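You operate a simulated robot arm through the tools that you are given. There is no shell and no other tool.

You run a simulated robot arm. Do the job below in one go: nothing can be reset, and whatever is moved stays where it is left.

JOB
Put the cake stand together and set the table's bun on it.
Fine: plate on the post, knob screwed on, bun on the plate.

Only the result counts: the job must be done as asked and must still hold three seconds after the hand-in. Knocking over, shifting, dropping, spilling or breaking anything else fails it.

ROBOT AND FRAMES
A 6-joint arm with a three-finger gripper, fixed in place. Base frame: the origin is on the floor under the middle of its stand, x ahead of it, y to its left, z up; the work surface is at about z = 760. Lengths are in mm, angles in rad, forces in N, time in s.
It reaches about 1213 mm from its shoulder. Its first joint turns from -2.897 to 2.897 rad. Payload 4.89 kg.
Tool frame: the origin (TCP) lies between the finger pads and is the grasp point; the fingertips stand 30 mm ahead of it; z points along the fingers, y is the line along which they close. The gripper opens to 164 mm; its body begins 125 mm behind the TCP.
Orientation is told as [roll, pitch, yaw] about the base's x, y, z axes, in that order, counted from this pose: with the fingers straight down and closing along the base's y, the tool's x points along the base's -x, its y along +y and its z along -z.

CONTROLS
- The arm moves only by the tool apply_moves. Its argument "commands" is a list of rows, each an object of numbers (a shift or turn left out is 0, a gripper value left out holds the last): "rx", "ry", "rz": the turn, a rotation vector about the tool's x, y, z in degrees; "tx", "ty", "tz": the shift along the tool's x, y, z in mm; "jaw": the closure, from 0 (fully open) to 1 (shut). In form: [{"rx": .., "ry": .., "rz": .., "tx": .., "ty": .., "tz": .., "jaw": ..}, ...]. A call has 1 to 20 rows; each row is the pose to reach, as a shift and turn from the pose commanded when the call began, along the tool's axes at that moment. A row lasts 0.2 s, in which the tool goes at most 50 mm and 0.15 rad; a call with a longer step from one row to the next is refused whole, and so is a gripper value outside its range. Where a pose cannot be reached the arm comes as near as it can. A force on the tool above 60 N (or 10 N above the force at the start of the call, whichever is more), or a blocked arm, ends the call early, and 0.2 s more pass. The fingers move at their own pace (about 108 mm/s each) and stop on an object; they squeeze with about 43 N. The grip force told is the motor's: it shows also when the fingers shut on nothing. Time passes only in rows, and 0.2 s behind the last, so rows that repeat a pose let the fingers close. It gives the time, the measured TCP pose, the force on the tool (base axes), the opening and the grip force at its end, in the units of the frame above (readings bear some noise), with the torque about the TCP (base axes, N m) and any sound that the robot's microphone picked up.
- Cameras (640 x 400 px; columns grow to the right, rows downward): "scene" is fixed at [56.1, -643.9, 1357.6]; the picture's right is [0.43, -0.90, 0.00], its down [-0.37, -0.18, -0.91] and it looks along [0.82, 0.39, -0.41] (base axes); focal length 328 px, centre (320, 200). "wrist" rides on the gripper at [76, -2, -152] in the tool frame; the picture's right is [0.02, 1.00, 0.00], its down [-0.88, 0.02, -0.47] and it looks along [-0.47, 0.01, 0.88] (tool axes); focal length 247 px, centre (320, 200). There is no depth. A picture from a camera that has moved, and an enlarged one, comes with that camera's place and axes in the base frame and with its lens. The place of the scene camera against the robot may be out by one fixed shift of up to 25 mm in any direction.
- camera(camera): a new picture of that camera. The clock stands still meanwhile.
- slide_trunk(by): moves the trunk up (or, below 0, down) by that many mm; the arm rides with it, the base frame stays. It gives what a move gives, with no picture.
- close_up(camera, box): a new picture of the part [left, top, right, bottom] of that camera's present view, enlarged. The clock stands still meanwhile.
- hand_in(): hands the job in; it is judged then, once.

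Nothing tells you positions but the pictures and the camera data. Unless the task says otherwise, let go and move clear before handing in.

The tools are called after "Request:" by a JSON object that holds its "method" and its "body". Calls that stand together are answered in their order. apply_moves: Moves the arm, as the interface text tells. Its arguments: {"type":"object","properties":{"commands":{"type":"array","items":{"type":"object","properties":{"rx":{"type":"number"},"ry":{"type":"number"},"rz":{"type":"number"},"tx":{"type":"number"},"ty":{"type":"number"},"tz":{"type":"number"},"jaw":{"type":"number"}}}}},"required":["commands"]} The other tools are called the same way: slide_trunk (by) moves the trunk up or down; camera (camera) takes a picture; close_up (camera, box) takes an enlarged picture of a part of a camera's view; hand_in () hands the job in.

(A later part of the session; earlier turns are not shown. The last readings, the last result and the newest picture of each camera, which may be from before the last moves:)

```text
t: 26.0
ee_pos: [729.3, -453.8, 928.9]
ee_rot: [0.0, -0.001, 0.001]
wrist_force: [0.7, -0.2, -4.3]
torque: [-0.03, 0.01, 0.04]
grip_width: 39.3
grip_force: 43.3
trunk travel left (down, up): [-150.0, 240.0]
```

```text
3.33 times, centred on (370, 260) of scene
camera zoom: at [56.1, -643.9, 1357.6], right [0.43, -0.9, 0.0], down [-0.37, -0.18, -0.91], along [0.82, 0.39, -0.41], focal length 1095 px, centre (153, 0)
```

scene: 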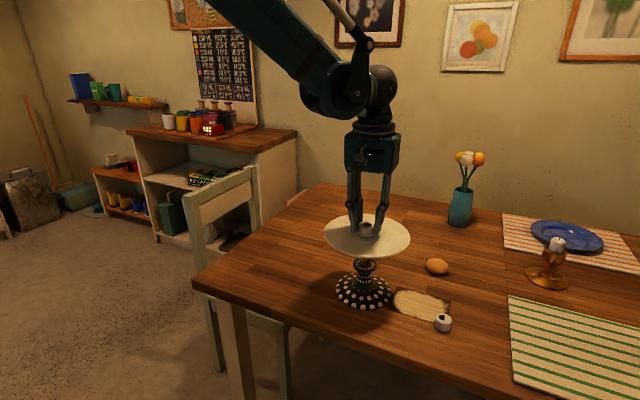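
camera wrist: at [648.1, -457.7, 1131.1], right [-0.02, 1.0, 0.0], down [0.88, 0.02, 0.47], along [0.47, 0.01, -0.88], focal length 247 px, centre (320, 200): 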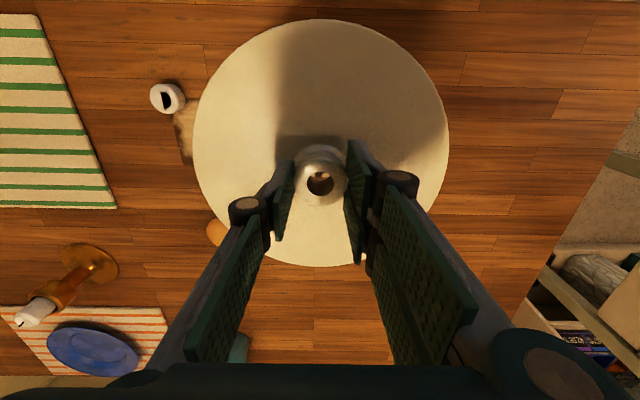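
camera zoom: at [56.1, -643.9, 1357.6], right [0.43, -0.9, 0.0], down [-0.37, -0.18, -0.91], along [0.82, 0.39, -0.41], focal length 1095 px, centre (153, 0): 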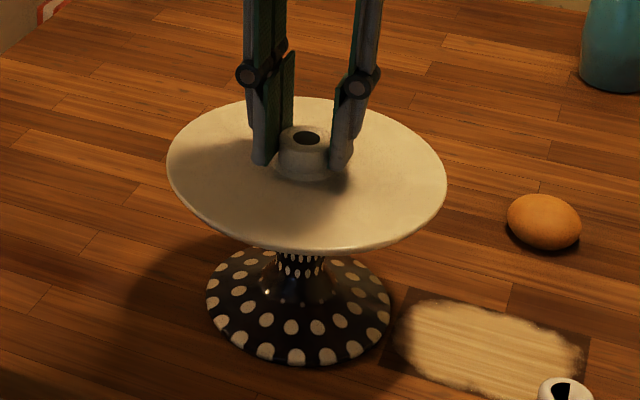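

Request:
{"method": "apply_moves", "body": {"commands": [{"tz": 3, "jaw": 1}, {"tz": 6, "jaw": 1}, {"tz": 9, "jaw": 1}, {"tz": 12, "jaw": 1}, {"tz": 15, "jaw": 1}, {"tz": 15, "jaw": 1}]}}

Request:
{"method": "close_up", "body": {"camera": "wrist", "box": [280, 145, 360, 225]}}

```text
t: 27.4
ee_pos: [729.4, -453.7, 914.2]
ee_rot: [-0.001, 0.001, 0.001]
wrist_force: [0.7, -0.2, -5.0]
torque: [-0.04, 0.01, 0.0]
grip_width: 39.4
grip_force: 42.9
trunk travel left (down, up): [-150.0, 240.0]
```

```text
5.00 times, centred on (320, 185) of wrist
camera zoom: at [652.4, -457.4, 1066.5], right [-0.02, 1.0, 0.0], down [0.88, 0.02, 0.47], along [0.47, 0.01, -0.88], focal length 1235 px, centre (320, 275)
```

zoom: 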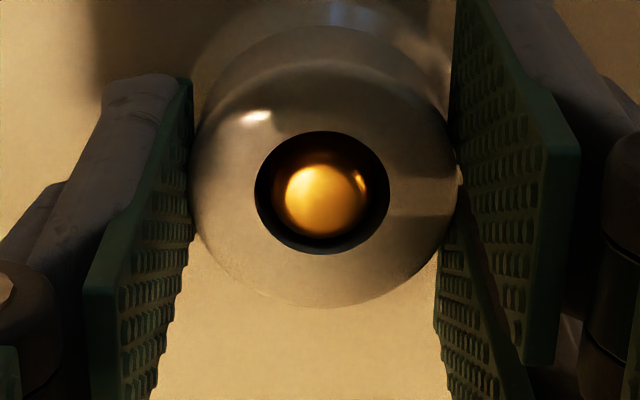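

Request:
{"method": "apply_moves", "body": {"commands": [{"tz": 3, "jaw": 1}, {"tz": 6, "jaw": 1}, {"tz": 9, "jaw": 1}, {"tz": 12, "jaw": 1}, {"tz": 14, "jaw": 1}, {"tz": 14, "jaw": 1}]}}

Request:
{"method": "close_up", "body": {"camera": "wrist", "box": [280, 145, 360, 225]}}

Request:
{"method": "close_up", "body": {"camera": "scene", "box": [310, 200, 430, 320]}}

```text
t: 28.8
ee_pos: [728.0, -452.6, 900.5]
ee_rot: [0.0, -0.001, -0.001]
wrist_force: [8.2, -5.5, -1.4]
torque: [-0.29, -0.39, -0.04]
grip_width: 39.3
grip_force: 42.7
trunk travel left (down, up): [-150.0, 240.0]
```

```text
5.00 times, centred on (320, 185) of wrist
camera zoom: at [650.7, -456.3, 1051.8], right [-0.02, 1.0, 0.0], down [0.88, 0.02, 0.47], along [0.47, 0.01, -0.88], focal length 1235 px, centre (320, 275)
```

zoom: 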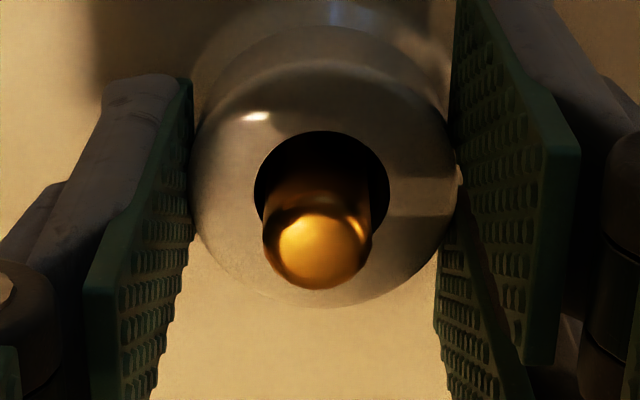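

```text
3.33 times, centred on (370, 260) of scene
camera zoom: at [56.1, -643.9, 1357.6], right [0.43, -0.9, 0.0], down [-0.37, -0.18, -0.91], along [0.82, 0.39, -0.41], focal length 1095 px, centre (153, 0)
```

zoom: 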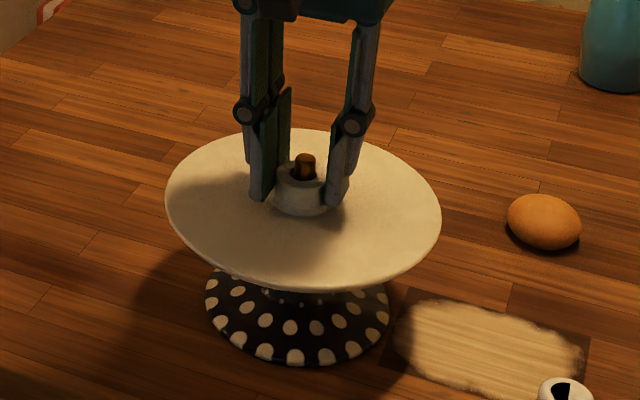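

Request:
{"method": "apply_moves", "body": {"commands": [{"tx": -0.8, "ty": -0.5, "jaw": 1}, {"tx": -1.5, "ty": -1, "jaw": 1}, {"tx": -1.5, "ty": -1, "jaw": 1}]}}

Request:
{"method": "close_up", "body": {"camera": "wrist", "box": [280, 145, 360, 225]}}

```text
t: 29.6
ee_pos: [729.8, -454.0, 899.2]
ee_rot: [0.001, 0.001, 0.0]
wrist_force: [0.7, -0.7, -4.6]
torque: [0.03, -0.02, 0.01]
grip_width: 39.4
grip_force: 43.1
trunk travel left (down, up): [-150.0, 240.0]
```

```text
5.00 times, centred on (320, 185) of wrist
camera zoom: at [652.9, -457.2, 1051.6], right [-0.02, 1.0, 0.0], down [0.88, 0.02, 0.47], along [0.47, 0.01, -0.88], focal length 1235 px, centre (320, 275)
```

zoom: 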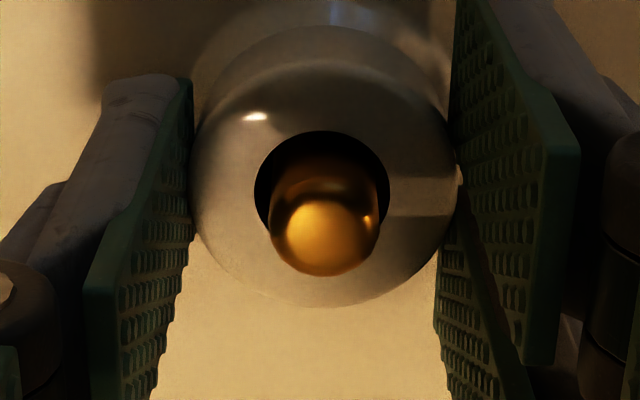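

Request:
{"method": "apply_moves", "body": {"commands": [{"tz": 1, "jaw": 1}, {"tz": 2, "jaw": 1}, {"tz": 3, "jaw": 1}, {"tz": 3, "jaw": 1}]}}

Request:
{"method": "close_up", "body": {"camera": "wrist", "box": [280, 145, 360, 225]}}

```text
t: 30.6
ee_pos: [728.5, -453.8, 897.5]
ee_rot: [-0.001, -0.001, -0.001]
wrist_force: [-0.3, 0.7, -3.7]
torque: [0.01, -0.01, 0.0]
grip_width: 39.4
grip_force: 43.1
trunk travel left (down, up): [-150.0, 240.0]
```

```text
5.00 times, centred on (320, 185) of wrist
camera zoom: at [652.7, -457.8, 1049.4], right [-0.02, 1.0, 0.0], down [0.88, 0.02, 0.47], along [0.47, 0.01, -0.88], focal length 1235 px, centre (320, 275)
```

zoom: 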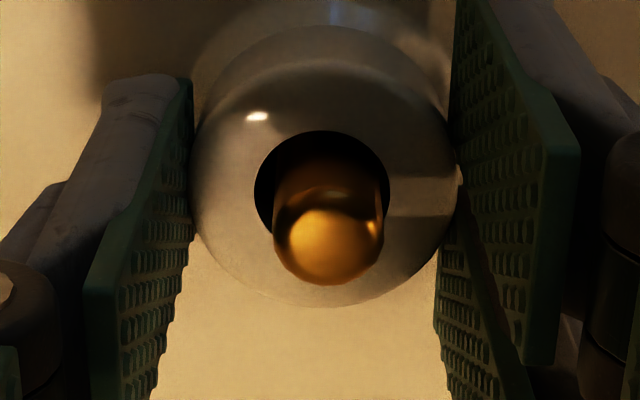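

Request:
{"method": "apply_moves", "body": {"commands": [{"tz": 1, "ty": 0.5, "jaw": 1}, {"tz": 2, "ty": 0.5, "jaw": 1}, {"tz": 3, "ty": 0.5, "jaw": 1}, {"tz": 3, "ty": 0.5, "jaw": 1}]}}

Request:
{"method": "close_up", "body": {"camera": "wrist", "box": [280, 145, 360, 225]}}

Request:
{"method": "close_up", "body": {"camera": "scene", "box": [310, 200, 430, 320]}}

```text
t: 31.6
ee_pos: [729.9, -454.0, 893.9]
ee_rot: [0.001, 0.001, 0.0]
wrist_force: [-0.5, 0.6, -4.3]
torque: [0.01, 0.0, 0.02]
grip_width: 39.4
grip_force: 43.2
trunk travel left (down, up): [-150.0, 240.0]
```

```text
5.00 times, centred on (320, 185) of wrist
camera zoom: at [652.8, -457.5, 1046.2], right [-0.02, 1.0, 0.0], down [0.88, 0.02, 0.47], along [0.47, 0.01, -0.88], focal length 1235 px, centre (320, 275)
```

zoom: 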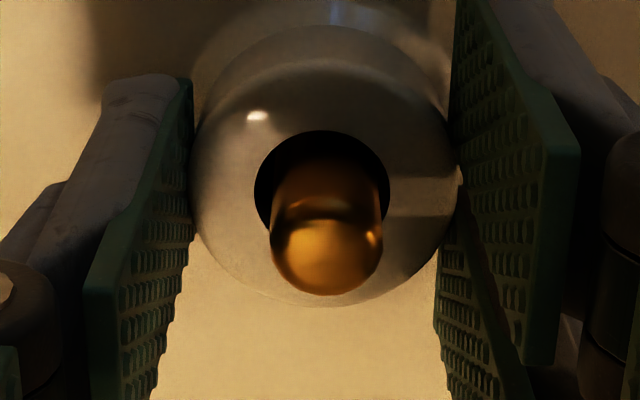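

```text
3.33 times, centred on (370, 260) of scene
camera zoom: at [56.1, -643.9, 1357.6], right [0.43, -0.9, 0.0], down [-0.37, -0.18, -0.91], along [0.82, 0.39, -0.41], focal length 1095 px, centre (153, 0)
```

zoom: 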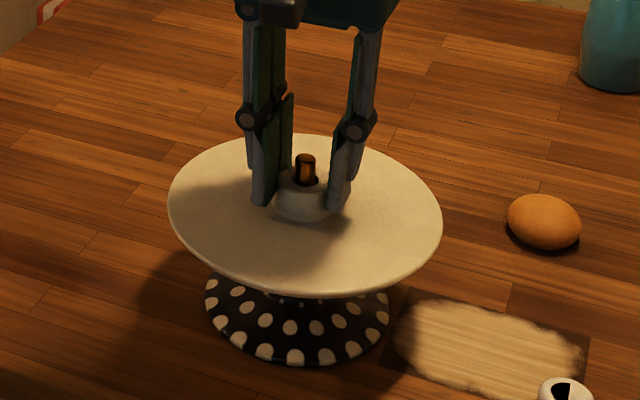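

Request:
{"method": "apply_moves", "body": {"commands": [{"tz": 1, "jaw": 1}, {"tz": 2, "jaw": 1}, {"tz": 2, "jaw": 1}]}}

Request:
{"method": "apply_moves", "body": {"commands": [{"tz": 1, "jaw": 1}, {"tz": 1, "jaw": 1}]}}

```text
t: 32.4
ee_pos: [728.8, -453.9, 892.4]
ee_rot: [-0.002, 0.0, -0.001]
wrist_force: [0.3, -0.8, -1.3]
torque: [-0.13, 0.02, 0.03]
grip_width: 39.2
grip_force: 42.9
trunk travel left (down, up): [-150.0, 240.0]
```

```text
t: 33.0
ee_pos: [728.8, -453.5, 891.9]
ee_rot: [0.0, -0.001, -0.001]
wrist_force: [5.9, -4.8, 21.6]
torque: [-0.35, 0.02, 0.05]
grip_width: 39.1
grip_force: 43.5
trunk travel left (down, up): [-150.0, 240.0]
```

Request:
{"method": "close_up", "body": {"camera": "wrist", "box": [280, 145, 360, 225]}}

Request:
{"method": "close_up", "body": {"camera": "scene", "box": [310, 200, 430, 320]}}

```text
5.00 times, centred on (320, 185) of wrist
camera zoom: at [652.3, -456.8, 1044.0], right [-0.02, 1.0, 0.0], down [0.88, 0.02, 0.47], along [0.47, 0.01, -0.88], focal length 1235 px, centre (320, 275)
```

zoom: 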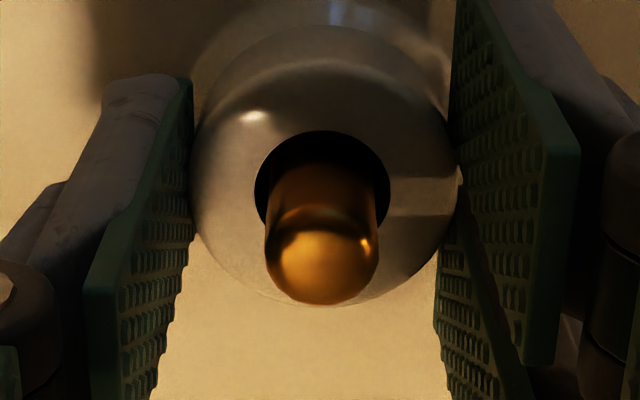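

```text
3.33 times, centred on (370, 260) of scene
camera zoom: at [56.1, -643.9, 1357.6], right [0.43, -0.9, 0.0], down [-0.37, -0.18, -0.91], along [0.82, 0.39, -0.41], focal length 1095 px, centre (153, 0)
```

zoom: 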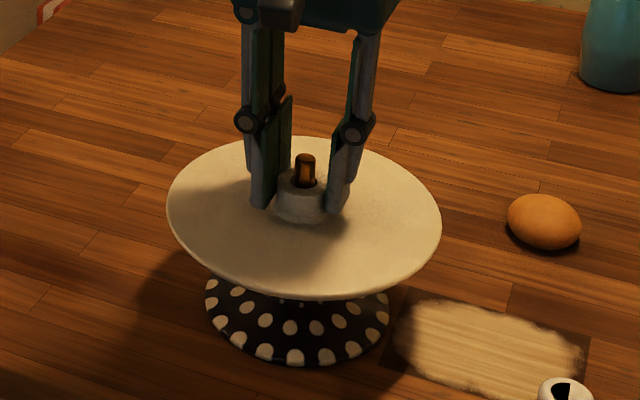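

Request:
{"method": "apply_moves", "body": {"commands": [{"tx": -0.7, "ty": -0.5, "tz": -0.7, "jaw": 1}, {"tx": -0.7, "ty": -0.5, "tz": -0.7, "jaw": 1}]}}

Request:
{"method": "apply_moves", "body": {"commands": [{"jaw": 0.72}, {"jaw": 0.68}, {"jaw": 0.6}, {"jaw": 0.5}, {"jaw": 0.5}]}}

Request:
{"method": "camera", "body": {"camera": "wrist"}}

Request:
{"method": "close_up", "body": {"camera": "scene", "box": [310, 200, 430, 320]}}

```text
t: 33.6
ee_pos: [728.3, -453.4, 892.5]
ee_rot: [0.0, 0.0, 0.0]
wrist_force: [-3.1, 3.5, 9.9]
torque: [0.17, -0.05, 0.03]
grip_width: 39.3
grip_force: 42.7
trunk travel left (down, up): [-150.0, 240.0]
```

```text
t: 34.8
ee_pos: [730.4, -454.3, 892.4]
ee_rot: [0.001, 0.001, 0.001]
wrist_force: [-0.8, -0.2, 0.2]
torque: [0.02, 0.02, -0.02]
grip_width: 82.0
grip_force: 0.0
trunk travel left (down, up): [-150.0, 240.0]
```

```text
taken
camera wrist: at [653.1, -457.6, 1043.8], right [-0.02, 1.0, 0.0], down [0.88, 0.02, 0.47], along [0.47, 0.01, -0.88], focal length 247 px, centre (320, 200)
```

wrist: 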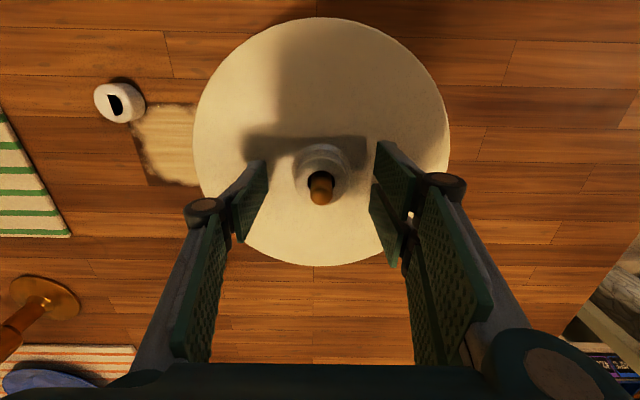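

```text
3.33 times, centred on (370, 260) of scene
camera zoom: at [56.1, -643.9, 1357.6], right [0.43, -0.9, 0.0], down [-0.37, -0.18, -0.91], along [0.82, 0.39, -0.41], focal length 1095 px, centre (153, 0)
```

zoom: 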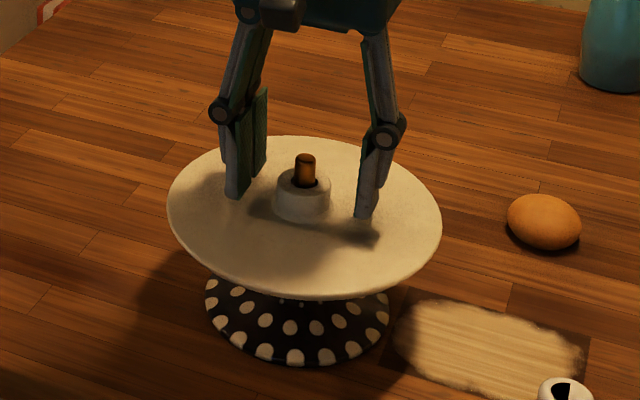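

Request:
{"method": "close_up", "body": {"camera": "wrist", "box": [280, 145, 360, 225]}}

Request:
{"method": "apply_moves", "body": {"commands": [{"tz": -15, "jaw": 0.5}, {"tz": -20, "jaw": 0.5}, {"tz": -20, "jaw": 0.5}]}}

Request:
{"method": "close_up", "body": {"camera": "wrist", "box": [280, 145, 360, 225]}}

```text
5.00 times, centred on (320, 185) of wrist
camera zoom: at [653.1, -457.6, 1043.8], right [-0.02, 1.0, 0.0], down [0.88, 0.02, 0.47], along [0.47, 0.01, -0.88], focal length 1235 px, centre (320, 275)
```

zoom: 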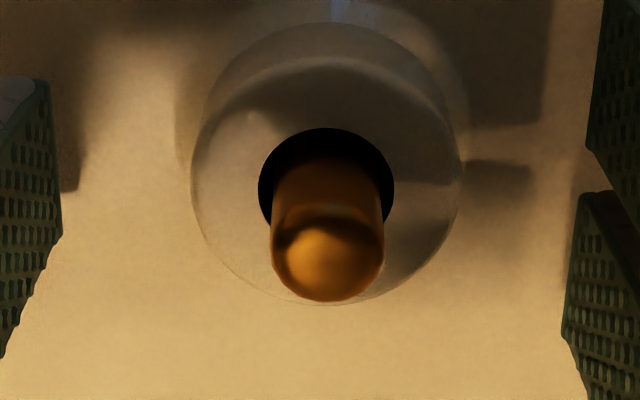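

```text
t: 35.6
ee_pos: [729.7, -453.2, 911.9]
ee_rot: [0.0, 0.001, 0.001]
wrist_force: [-0.8, 0.2, 0.5]
torque: [0.0, -0.03, -0.02]
grip_width: 82.0
grip_force: 0.1
trunk travel left (down, up): [-150.0, 240.0]
```

```text
5.00 times, centred on (320, 185) of wrist
camera zoom: at [653.4, -457.0, 1064.2], right [-0.02, 1.0, 0.0], down [0.88, 0.02, 0.47], along [0.47, 0.01, -0.88], focal length 1235 px, centre (320, 275)
```

zoom: 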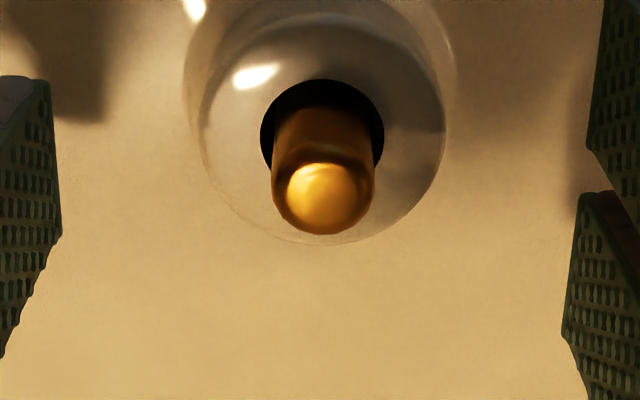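

Request:
{"method": "apply_moves", "body": {"commands": [{"tz": -35, "jaw": 0.5}, {"tz": -65, "jaw": 0.5}, {"tx": 7.2, "ty": -34, "tz": -65, "jaw": 0.5}, {"tx": 14.5, "ty": -69, "tz": -65, "jaw": 0.5}, {"tx": 21.7, "ty": -103, "tz": -65, "jaw": 0.5}, {"tx": 29, "ty": -138, "tz": -65, "jaw": 0.5}, {"tx": 36, "ty": -172, "tz": -65, "jaw": 0.5}, {"tx": 43.5, "ty": -206.5, "tz": -65, "jaw": 0.5}, {"tx": 43.5, "ty": -206.5, "tz": -30, "jaw": 0.5}, {"tx": 43.5, "ty": -206.5, "tz": 5, "jaw": 0.5}, {"tx": 43.5, "ty": -206.5, "tz": 40, "jaw": 0.5}, {"tx": 43.5, "ty": -206.5, "tz": 40, "jaw": 0.5}, {"tx": 43.5, "ty": -206.5, "tz": 40, "jaw": 0.5}]}}

Request:
{"method": "camera", "body": {"camera": "wrist"}}

Request:
{"method": "close_up", "body": {"camera": "wrist", "box": [270, 110, 370, 210]}}

Request:
{"method": "camera", "body": {"camera": "scene"}}

```text
t: 38.4
ee_pos: [686.5, -660.2, 869.3]
ee_rot: [0.0, 0.001, 0.0]
wrist_force: [-0.7, -0.6, -0.7]
torque: [0.03, 0.05, -0.02]
grip_width: 82.0
grip_force: 0.2
trunk travel left (down, up): [-150.0, 240.0]
```

```text
taken
camera wrist: at [610.6, -663.3, 1021.2], right [-0.02, 1.0, 0.0], down [0.88, 0.02, 0.47], along [0.47, 0.01, -0.88], focal length 247 px, centre (320, 200)
```

wrist: 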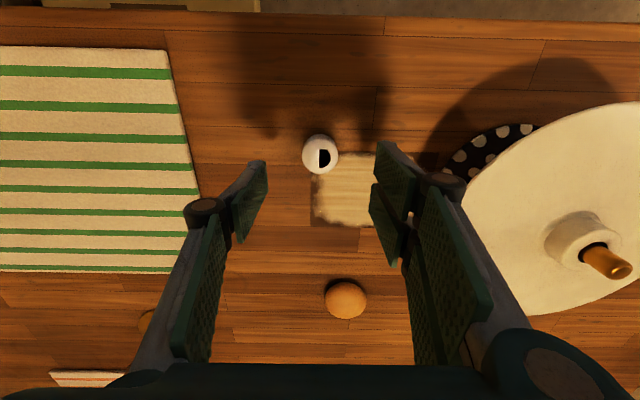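

```text
4.00 times, centred on (320, 160) of wrist
camera zoom: at [610.6, -663.3, 1021.2], right [-0.02, 1.0, 0.0], down [0.88, 0.02, 0.47], along [0.47, 0.01, -0.88], focal length 988 px, centre (320, 360)
```

zoom: 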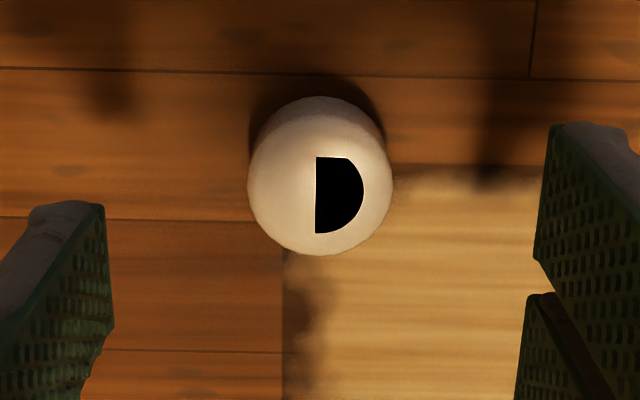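

```text
taken
```

scene: 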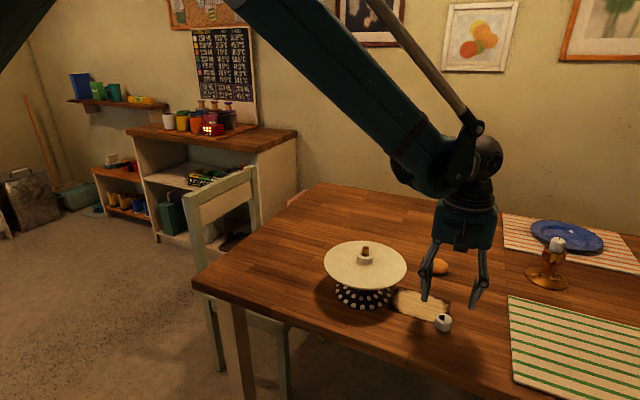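

Request:
{"method": "apply_moves", "body": {"commands": [{"tx": -2.5, "ty": -0.9, "tz": 20, "jaw": 0.55}, {"tx": -2.5, "ty": -0.9, "tz": 40, "jaw": 0.55}, {"tx": -2.5, "ty": -0.9, "tz": 55, "jaw": 0.55}, {"tx": -2.5, "ty": -0.9, "tz": 65, "jaw": 0.55}, {"tx": -2.5, "ty": -0.9, "tz": 65, "jaw": 0.55}]}}

Request:
{"method": "close_up", "body": {"camera": "wrist", "box": [230, 120, 410, 270]}}

Request:
{"method": "close_up", "body": {"camera": "scene", "box": [395, 260, 495, 350]}}

```text
t: 39.6
ee_pos: [689.5, -661.6, 805.6]
ee_rot: [0.0, 0.0, 0.001]
wrist_force: [0.8, -0.4, 0.1]
torque: [0.03, 0.04, 0.0]
grip_width: 73.9
grip_force: 0.2
trunk travel left (down, up): [-150.0, 240.0]
```

```text
2.67 times, centred on (320, 195) of wrist
camera zoom: at [613.4, -665.1, 958.7], right [-0.02, 1.0, 0.0], down [0.88, 0.02, 0.47], along [0.47, 0.01, -0.88], focal length 659 px, centre (320, 213)
```

zoom: 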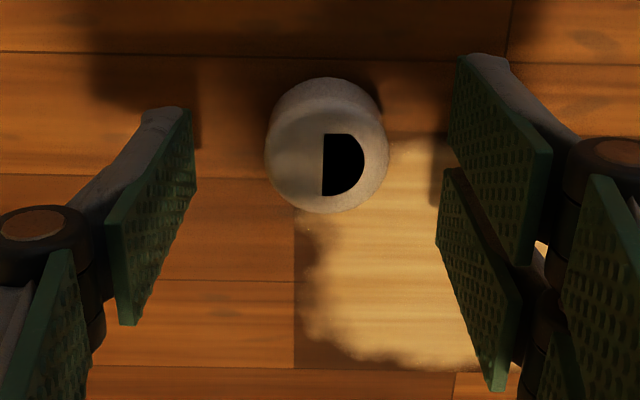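

```text
4.44 times, centred on (445, 305) of scene
camera zoom: at [56.1, -643.9, 1357.6], right [0.43, -0.9, 0.0], down [-0.37, -0.18, -0.91], along [0.82, 0.39, -0.41], focal length 1460 px, centre (-236, -267)
```

zoom: 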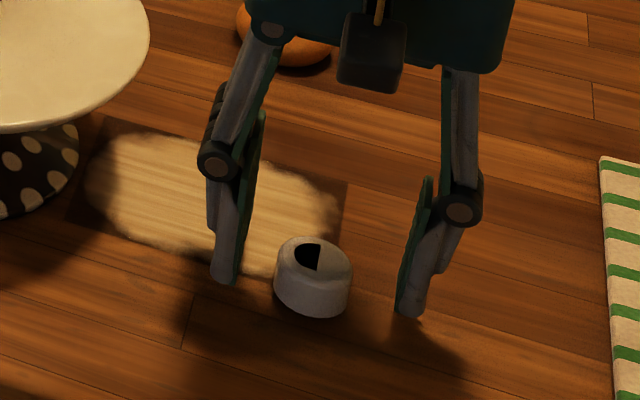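

Request:
{"method": "apply_moves", "body": {"commands": [{"ty": 0.6, "tz": 4, "jaw": 0.55}, {"ty": 0.6, "tz": 8, "jaw": 0.55}, {"ty": 0.6, "tz": 10, "jaw": 0.6}, {"ty": 0.6, "tz": 10, "jaw": 0.6}]}}

Request:
{"method": "apply_moves", "body": {"commands": [{"jaw": 0.72}, {"jaw": 0.8}, {"jaw": 1}, {"jaw": 1}, {"jaw": 1}]}}

Request:
{"method": "close_up", "body": {"camera": "wrist", "box": [230, 120, 410, 270]}}

Request:
{"method": "close_up", "body": {"camera": "scene", "box": [395, 260, 495, 350]}}

```text
t: 40.6
ee_pos: [690.7, -662.2, 796.4]
ee_rot: [-0.001, -0.001, 0.001]
wrist_force: [-0.2, -0.5, 0.7]
torque: [0.01, 0.01, -0.03]
grip_width: 65.5
grip_force: 0.0
trunk travel left (down, up): [-150.0, 240.0]
```

```text
t: 41.8
ee_pos: [689.1, -662.0, 796.2]
ee_rot: [0.001, 0.001, -0.001]
wrist_force: [-0.1, -0.5, -0.3]
torque: [0.02, -0.01, 0.01]
grip_width: 34.7
grip_force: 42.9
trunk travel left (down, up): [-150.0, 240.0]
```

```text
2.67 times, centred on (320, 195) of wrist
camera zoom: at [613.2, -665.1, 948.9], right [-0.02, 1.0, 0.0], down [0.88, 0.02, 0.47], along [0.47, 0.01, -0.88], focal length 659 px, centre (320, 213)
```

zoom: 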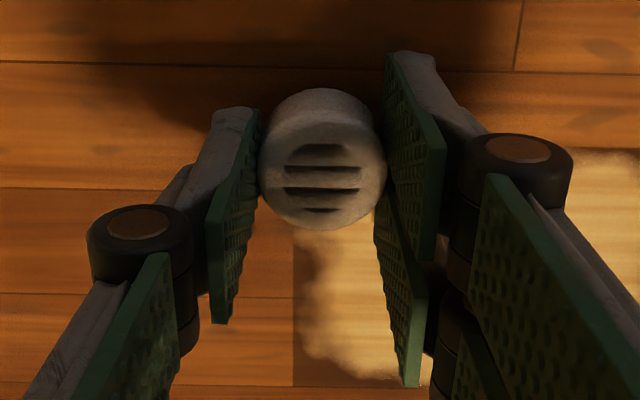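

```text
4.44 times, centred on (445, 305) of scene
camera zoom: at [56.1, -643.9, 1357.6], right [0.43, -0.9, 0.0], down [-0.37, -0.18, -0.91], along [0.82, 0.39, -0.41], focal length 1460 px, centre (-236, -267)
```

zoom: 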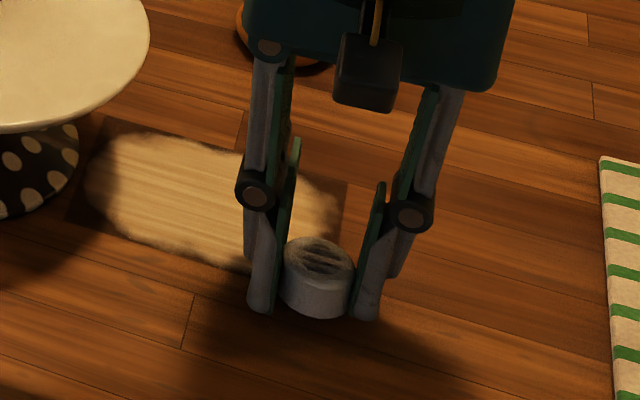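

Request:
{"method": "close_up", "body": {"camera": "wrist", "box": [295, 135, 345, 185]}}

Request:
{"method": "close_up", "body": {"camera": "scene", "box": [425, 305, 461, 341]}}

```text
8.00 times, centred on (320, 160) of wrist
camera zoom: at [613.2, -665.1, 948.9], right [-0.02, 1.0, 0.0], down [0.88, 0.02, 0.47], along [0.47, 0.01, -0.88], focal length 1976 px, centre (320, 520)
```

zoom: 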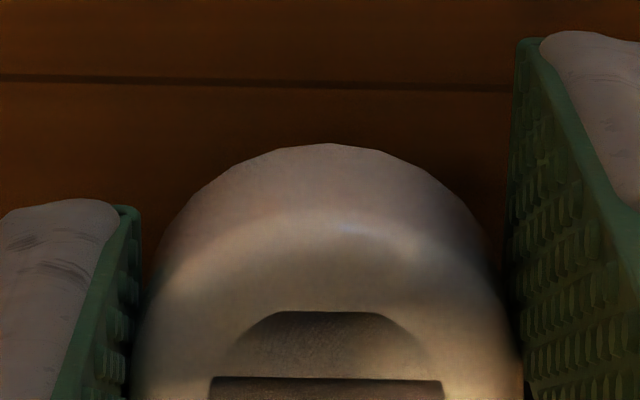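

```text
11.11 times, centred on (443, 323) of scene
camera zoom: at [56.1, -643.9, 1357.6], right [0.43, -0.9, 0.0], down [-0.37, -0.18, -0.91], along [0.82, 0.39, -0.41], focal length 3650 px, centre (-1047, -1167)
```

zoom: 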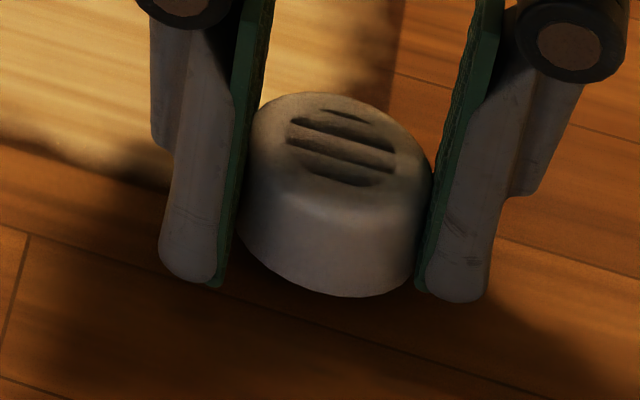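

Request:
{"method": "close_up", "body": {"camera": "wrist", "box": [290, 150, 350, 210]}}

Request:
{"method": "camera", "body": {"camera": "scene"}}

```text
6.67 times, centred on (320, 180) of wrist
camera zoom: at [613.2, -665.1, 948.9], right [-0.02, 1.0, 0.0], down [0.88, 0.02, 0.47], along [0.47, 0.01, -0.88], focal length 1646 px, centre (320, 333)
```

zoom: 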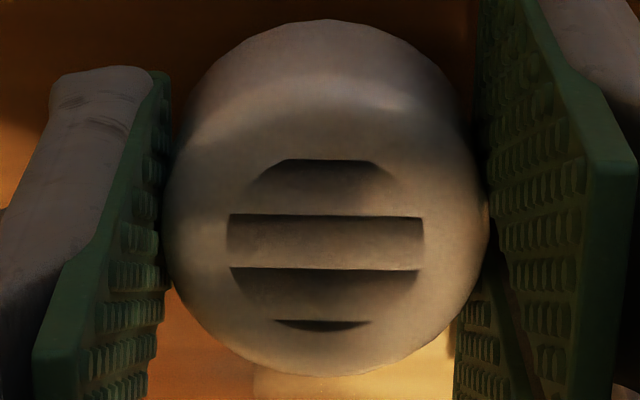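

```text
taken
```

scene: 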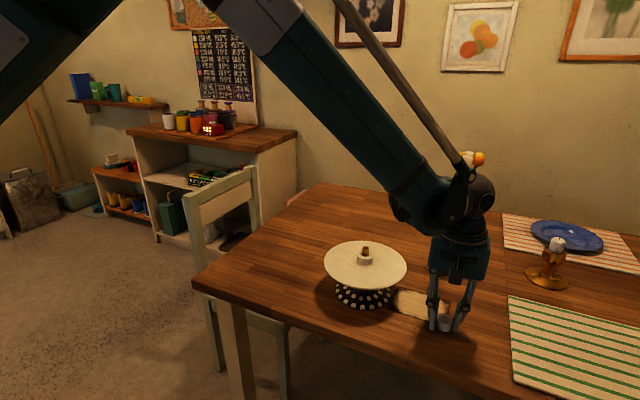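

The knob is gripped; its top picture changed when it was gripped, so I don't yet know which end has the bore. I'll lift it clear and tilt it toward the scene camera to look at its underside.

Request:
{"method": "apply_moves", "body": {"commands": [{"tz": -5, "jaw": 1}, {"tz": -20, "jaw": 1}, {"tz": -45, "jaw": 1}, {"tz": -80, "jaw": 1}, {"tz": -120, "jaw": 1}, {"tz": -160, "jaw": 1}, {"tz": -200, "jaw": 1}, {"tx": 20, "ty": 15, "tz": -230, "jaw": 1}, {"tx": 50, "ty": 35, "tz": -255, "jaw": 1}, {"tx": 80, "ty": 55, "tz": -270, "jaw": 1}, {"tx": 110, "ty": 75, "tz": -280, "jaw": 1}, {"tx": 130, "ty": 90, "tz": -280, "jaw": 1}, {"tx": 130, "ty": 90, "tz": -280, "jaw": 1}]}}

Request:
{"method": "camera", "body": {"camera": "wrist"}}

Request:
{"method": "camera", "body": {"camera": "scene"}}

```text
t: 44.6
ee_pos: [558.2, -573.3, 1081.7]
ee_rot: [0.001, 0.001, -0.001]
wrist_force: [0.2, 0.0, 0.0]
torque: [-0.08, -0.03, 0.03]
grip_width: 34.5
grip_force: 43.5
trunk travel left (down, up): [-150.0, 240.0]
```

```text
taken
camera wrist: at [480.8, -576.3, 1233.6], right [-0.02, 1.0, 0.0], down [0.88, 0.02, 0.47], along [0.47, 0.01, -0.88], focal length 247 px, centre (320, 200)
```

wrist: 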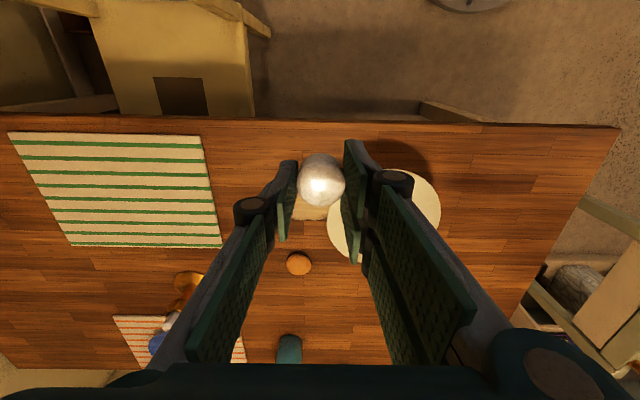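

```text
taken
```

scene: 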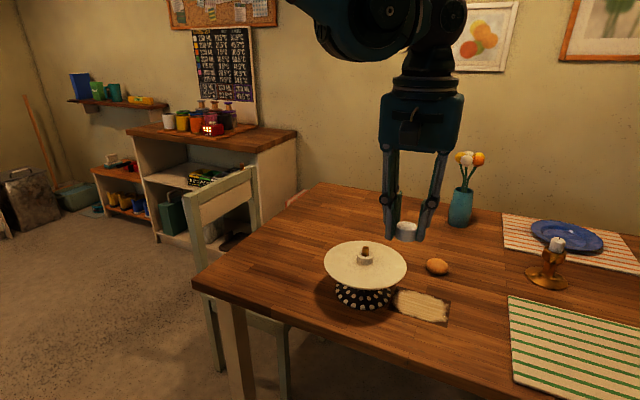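

Request:
{"method": "close_up", "body": {"camera": "wrist", "box": [280, 145, 360, 225]}}

Request:
{"method": "close_up", "body": {"camera": "scene", "box": [375, 190, 445, 260]}}

```text
5.00 times, centred on (320, 185) of wrist
camera zoom: at [480.8, -576.3, 1233.6], right [-0.02, 1.0, 0.0], down [0.88, 0.02, 0.47], along [0.47, 0.01, -0.88], focal length 1235 px, centre (320, 275)
```

zoom: 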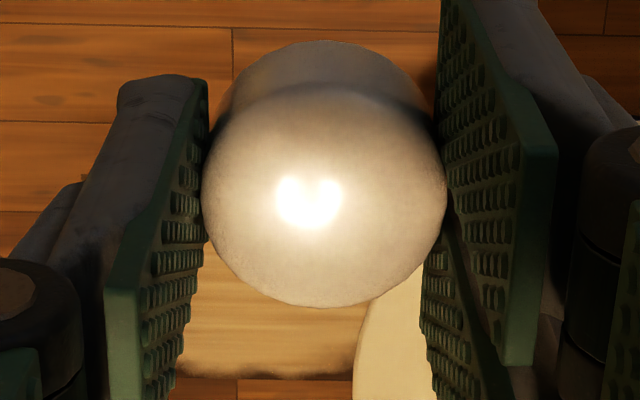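

```text
5.71 times, centred on (410, 225) of scene
camera zoom: at [56.1, -643.9, 1357.6], right [0.43, -0.9, 0.0], down [-0.37, -0.18, -0.91], along [0.82, 0.39, -0.41], focal length 1877 px, centre (-194, 57)
```

zoom: 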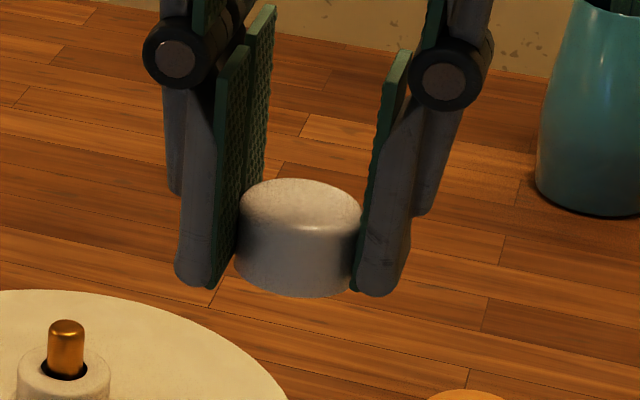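

Request:
{"method": "apply_moves", "body": {"commands": [{"ry": 8, "jaw": 1}, {"ry": 16, "jaw": 1}, {"ry": 24, "jaw": 1}, {"ry": 32, "jaw": 1}, {"ry": 40, "jaw": 1}, {"ry": 48, "jaw": 1}, {"ry": 56, "jaw": 1}, {"ry": 64, "jaw": 1}, {"ry": 70, "jaw": 1}, {"ry": 70, "jaw": 1}]}}

Request:
{"method": "camera", "body": {"camera": "scene"}}

```text
t: 46.8
ee_pos: [553.7, -576.8, 1077.1]
ee_rot: [-0.019, 0.604, 0.0]
wrist_force: [0.5, -0.2, -1.0]
torque: [0.01, 0.0, -0.02]
grip_width: 34.6
grip_force: 43.0
out of reach, approached as far as the arm can: row 5, 6, 7, 8, 9, 10
trunk travel left (down, up): [-150.0, 240.0]
```

```text
taken
```

scene: 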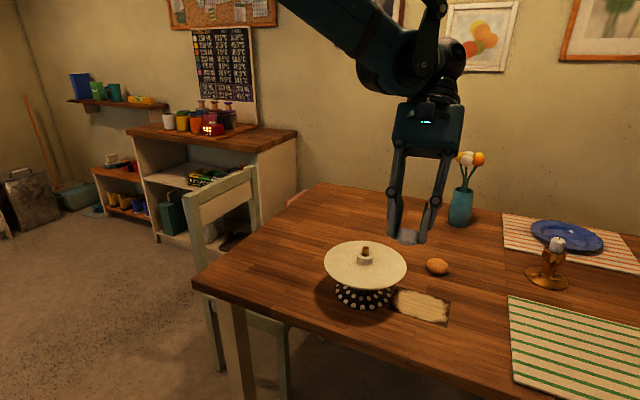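

Request:
{"method": "apply_moves", "body": {"commands": [{"ry": -8, "jaw": 1}, {"ry": -8, "jaw": 1}]}}

Request:
{"method": "close_up", "body": {"camera": "scene", "box": [375, 190, 445, 260]}}

```text
t: 47.4
ee_pos: [555.3, -576.5, 1076.9]
ee_rot: [-0.017, 0.463, 0.003]
wrist_force: [-0.2, 0.4, 0.7]
torque: [-0.03, 0.03, 0.04]
grip_width: 34.9
grip_force: 43.0
trunk travel left (down, up): [-150.0, 240.0]
```

```text
5.71 times, centred on (410, 225) of scene
camera zoom: at [56.1, -643.9, 1357.6], right [0.43, -0.9, 0.0], down [-0.37, -0.18, -0.91], along [0.82, 0.39, -0.41], focal length 1877 px, centre (-194, 57)
```

zoom: 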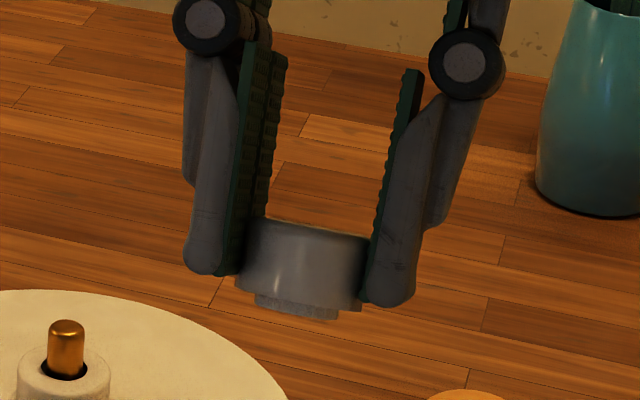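

Request:
{"method": "apply_moves", "body": {"commands": [{"ry": 7.5, "jaw": 1}, {"ry": 7.5, "jaw": 1}]}}

Request:
{"method": "close_up", "body": {"camera": "scene", "box": [395, 220, 425, 250]}}

```text
t: 48.0
ee_pos: [556.4, -577.7, 1078.2]
ee_rot: [-0.02, 0.595, 0.002]
wrist_force: [-0.3, -0.5, 0.4]
torque: [0.01, -0.01, 0.0]
grip_width: 34.8
grip_force: 43.2
trunk travel left (down, up): [-150.0, 240.0]
```

```text
13.33 times, centred on (410, 235) of scene
camera zoom: at [56.1, -643.9, 1357.6], right [0.43, -0.9, 0.0], down [-0.37, -0.18, -0.91], along [0.82, 0.39, -0.41], focal length 4380 px, centre (-880, -267)
```

zoom: 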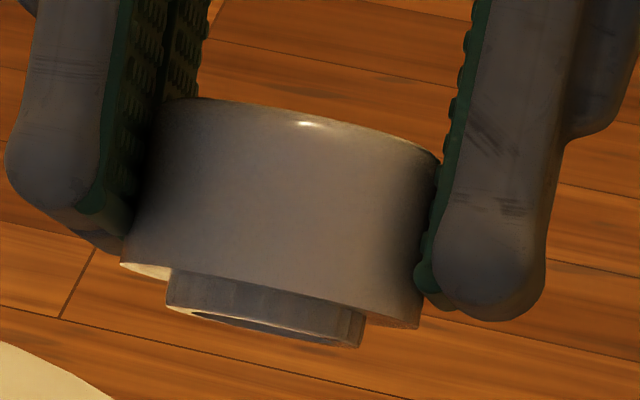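

Request:
{"method": "apply_moves", "body": {"commands": [{"ry": -7, "jaw": 1}, {"ry": -14, "jaw": 1}, {"ry": -21, "jaw": 1}, {"ry": -28, "jaw": 1}, {"ry": -34.1, "jaw": 1}, {"ry": -34.1, "jaw": 1}]}}

```text
t: 49.4
ee_pos: [556.2, -578.5, 1078.5]
ee_rot: [-0.016, -0.002, 0.01]
wrist_force: [-0.4, 0.4, 0.1]
torque: [-0.02, -0.04, 0.01]
grip_width: 34.6
grip_force: 43.0
trunk travel left (down, up): [-150.0, 240.0]
```

Request:
{"method": "apply_moves", "body": {"commands": [{"rx": -0.95, "rz": 0.6, "jaw": 1}, {"rx": -0.95, "rz": 0.6, "jaw": 1}]}}

Request:
{"method": "apply_moves", "body": {"commands": [{"jaw": 1}]}}

Request:
{"method": "camera", "body": {"camera": "wrist"}}

Request:
{"method": "close_up", "body": {"camera": "wrist", "box": [280, 145, 360, 225]}}

Request:
{"method": "close_up", "body": {"camera": "scene", "box": [385, 200, 435, 250]}}

```text
t: 50.0
ee_pos: [556.4, -577.5, 1078.7]
ee_rot: [0.0, 0.0, 0.002]
wrist_force: [0.2, 0.3, -1.1]
torque: [0.0, 0.05, -0.04]
grip_width: 34.8
grip_force: 43.1
trunk travel left (down, up): [-150.0, 240.0]
```

```text
t: 50.4
ee_pos: [556.2, -577.0, 1076.9]
ee_rot: [0.0, -0.001, 0.001]
wrist_force: [0.1, 0.4, -0.6]
torque: [0.0, 0.0, -0.02]
grip_width: 34.5
grip_force: 42.9
trunk travel left (down, up): [-150.0, 240.0]
```

```text
taken
camera wrist: at [479.3, -581.2, 1230.4], right [-0.02, 1.0, 0.0], down [0.88, 0.02, 0.47], along [0.47, 0.01, -0.88], focal length 247 px, centre (320, 200)
```

wrist: 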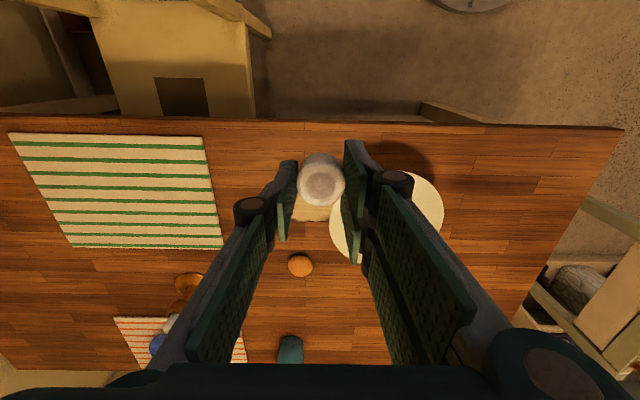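

```text
5.00 times, centred on (320, 185) of wrist
camera zoom: at [479.3, -581.2, 1230.4], right [-0.02, 1.0, 0.0], down [0.88, 0.02, 0.47], along [0.47, 0.01, -0.88], focal length 1235 px, centre (320, 275)
```

zoom: 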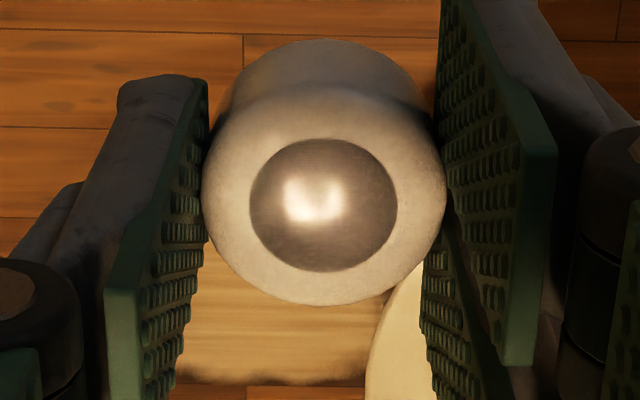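

```text
8.00 times, centred on (410, 225) of scene
camera zoom: at [56.1, -643.9, 1357.6], right [0.43, -0.9, 0.0], down [-0.37, -0.18, -0.91], along [0.82, 0.39, -0.41], focal length 2628 px, centre (-400, 0)
```

zoom: 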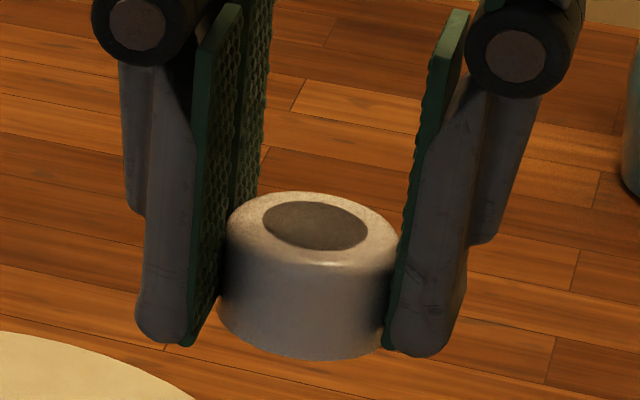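

Request:
{"method": "apply_moves", "body": {"commands": [{"tx": -10, "ty": 7, "tz": 0, "jaw": 1}, {"tx": -40, "ty": 28, "tz": 10, "jaw": 1}, {"tx": -75, "ty": 53, "tz": 25, "jaw": 1}, {"tx": -110, "ty": 78, "tz": 45, "jaw": 1}, {"tx": -140, "ty": 100, "tz": 65, "jaw": 1}, {"tx": -162, "ty": 115, "tz": 85, "jaw": 1}, {"tx": -173.8, "ty": 123.7, "tz": 100, "jaw": 1}, {"tx": -173.8, "ty": 123.7, "tz": 100, "jaw": 1}, {"tx": -173.8, "ty": 123.7, "tz": 100, "jaw": 1}]}}

Request:
{"method": "camera", "body": {"camera": "wrist"}}

Request:
{"method": "close_up", "body": {"camera": "scene", "box": [310, 180, 430, 300]}}

```text
t: 52.4
ee_pos: [729.5, -454.7, 976.4]
ee_rot: [-0.001, 0.0, -0.001]
wrist_force: [0.2, -0.2, -0.3]
torque: [0.01, 0.06, 0.01]
grip_width: 34.6
grip_force: 43.0
trunk travel left (down, up): [-150.0, 240.0]
```

```text
taken
camera wrist: at [653.0, -458.1, 1128.2], right [-0.02, 1.0, 0.0], down [0.88, 0.02, 0.47], along [0.47, 0.01, -0.88], focal length 247 px, centre (320, 200)
```

wrist: 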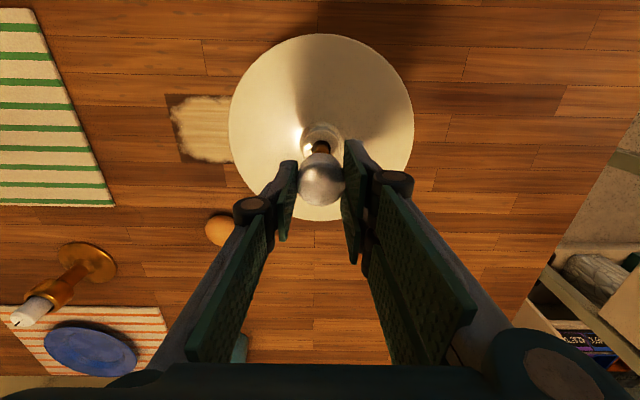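

```text
3.33 times, centred on (370, 240) of scene
camera zoom: at [56.1, -643.9, 1357.6], right [0.43, -0.9, 0.0], down [-0.37, -0.18, -0.91], along [0.82, 0.39, -0.41], focal length 1095 px, centre (153, 67)
```

zoom: 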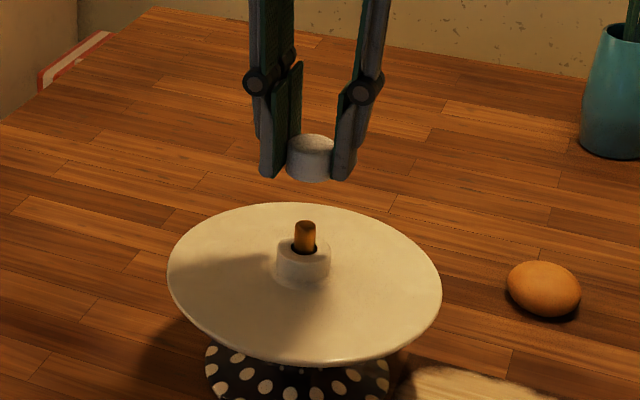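

Request:
{"method": "close_up", "body": {"camera": "wrist", "box": [280, 115, 360, 215]}}

Request:
{"method": "close_up", "body": {"camera": "scene", "box": [345, 205, 385, 255]}}

```text
4.00 times, centred on (320, 165) of wrist
camera zoom: at [653.0, -458.1, 1128.2], right [-0.02, 1.0, 0.0], down [0.88, 0.02, 0.47], along [0.47, 0.01, -0.88], focal length 988 px, centre (320, 340)
```

zoom: 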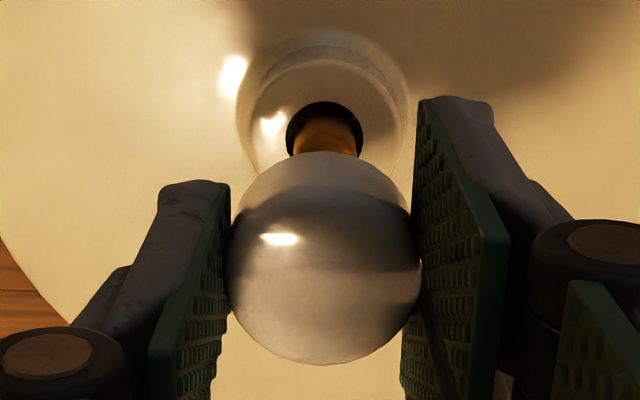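

```text
8.00 times, centred on (365, 230) of scene
camera zoom: at [56.1, -643.9, 1357.6], right [0.43, -0.9, 0.0], down [-0.37, -0.18, -0.91], along [0.82, 0.39, -0.41], focal length 2628 px, centre (-40, -40)
```

zoom: 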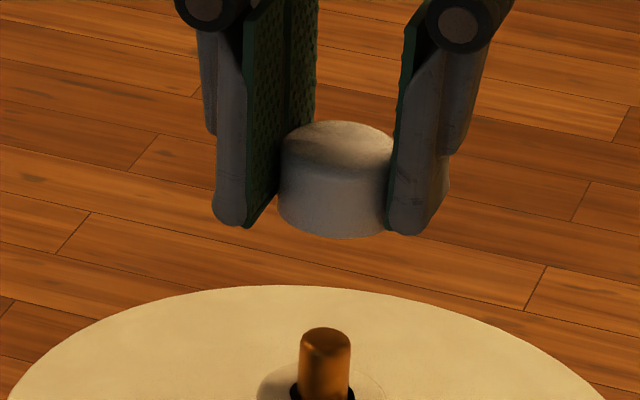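

Request:
{"method": "apply_moves", "body": {"commands": [{"ty": 0.6, "tz": 8, "jaw": 1}, {"ty": 0.6, "tz": 16, "jaw": 1}, {"ty": 0.6, "tz": 24, "jaw": 1}, {"ty": 0.6, "tz": 30, "jaw": 1}, {"ty": 0.6, "tz": 30, "jaw": 1}]}}

Request:
{"method": "close_up", "body": {"camera": "wrist", "box": [280, 115, 360, 215]}}

Request:
{"method": "close_up", "body": {"camera": "scene", "box": [345, 215, 385, 265]}}

```text
t: 53.6
ee_pos: [729.1, -453.6, 946.9]
ee_rot: [-0.001, 0.001, -0.001]
wrist_force: [-0.7, 0.0, -0.1]
torque: [0.03, -0.01, -0.02]
grip_width: 34.9
grip_force: 43.0
trunk travel left (down, up): [-150.0, 240.0]
```

```text
4.00 times, centred on (320, 165) of wrist
camera zoom: at [652.3, -455.6, 1099.3], right [-0.02, 1.0, 0.0], down [0.88, 0.02, 0.47], along [0.47, 0.01, -0.88], focal length 988 px, centre (320, 340)
```

zoom: 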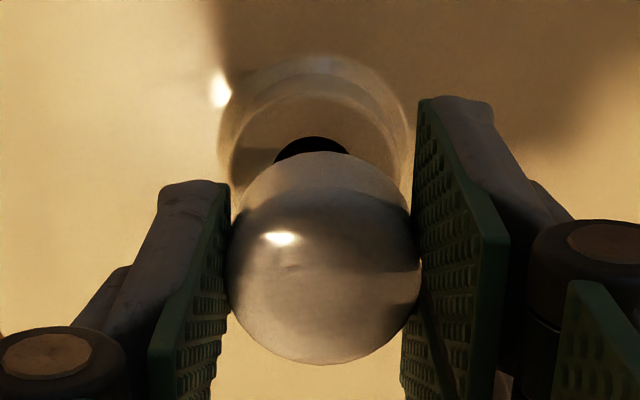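

```text
8.00 times, centred on (365, 240) of scene
camera zoom: at [56.1, -643.9, 1357.6], right [0.43, -0.9, 0.0], down [-0.37, -0.18, -0.91], along [0.82, 0.39, -0.41], focal length 2628 px, centre (-40, -120)
```

zoom: 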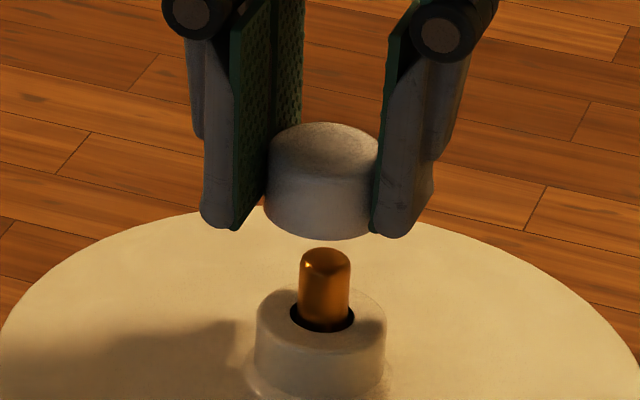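

Request:
{"method": "apply_moves", "body": {"commands": [{"tx": -0.5, "ty": -1.1, "jaw": 1}, {"tx": -0.9, "ty": -2.2, "jaw": 1}, {"tx": -0.9, "ty": -2.2, "jaw": 1}]}}

Request:
{"method": "close_up", "body": {"camera": "wrist", "box": [280, 115, 360, 215]}}

Request:
{"method": "close_up", "body": {"camera": "scene", "box": [345, 215, 385, 265]}}

```text
t: 54.4
ee_pos: [729.5, -454.2, 947.7]
ee_rot: [0.0, 0.0, 0.001]
wrist_force: [-0.3, 0.4, 0.0]
torque: [-0.01, -0.01, -0.01]
grip_width: 34.8
grip_force: 43.1
trunk travel left (down, up): [-150.0, 240.0]
```

```text
4.00 times, centred on (320, 165) of wrist
camera zoom: at [653.6, -458.3, 1099.8], right [-0.02, 1.0, 0.0], down [0.88, 0.02, 0.47], along [0.47, 0.01, -0.88], focal length 988 px, centre (320, 340)
```

zoom: 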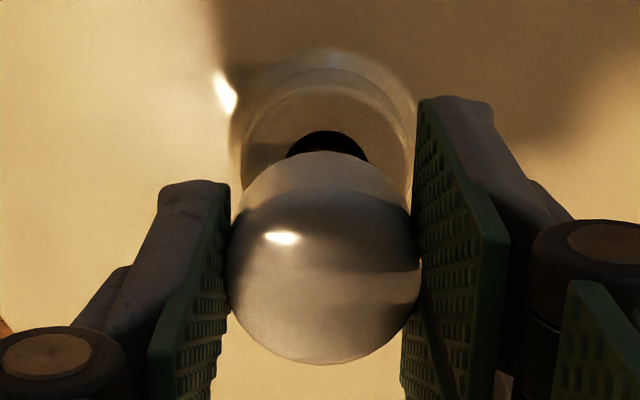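

```text
8.00 times, centred on (365, 240) of scene
camera zoom: at [56.1, -643.9, 1357.6], right [0.43, -0.9, 0.0], down [-0.37, -0.18, -0.91], along [0.82, 0.39, -0.41], focal length 2628 px, centre (-40, -120)
```

zoom: 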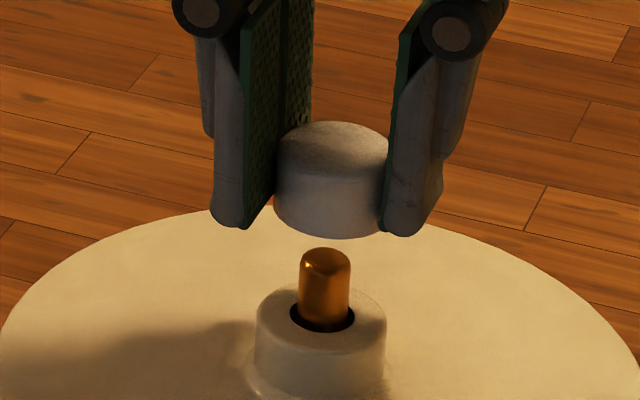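

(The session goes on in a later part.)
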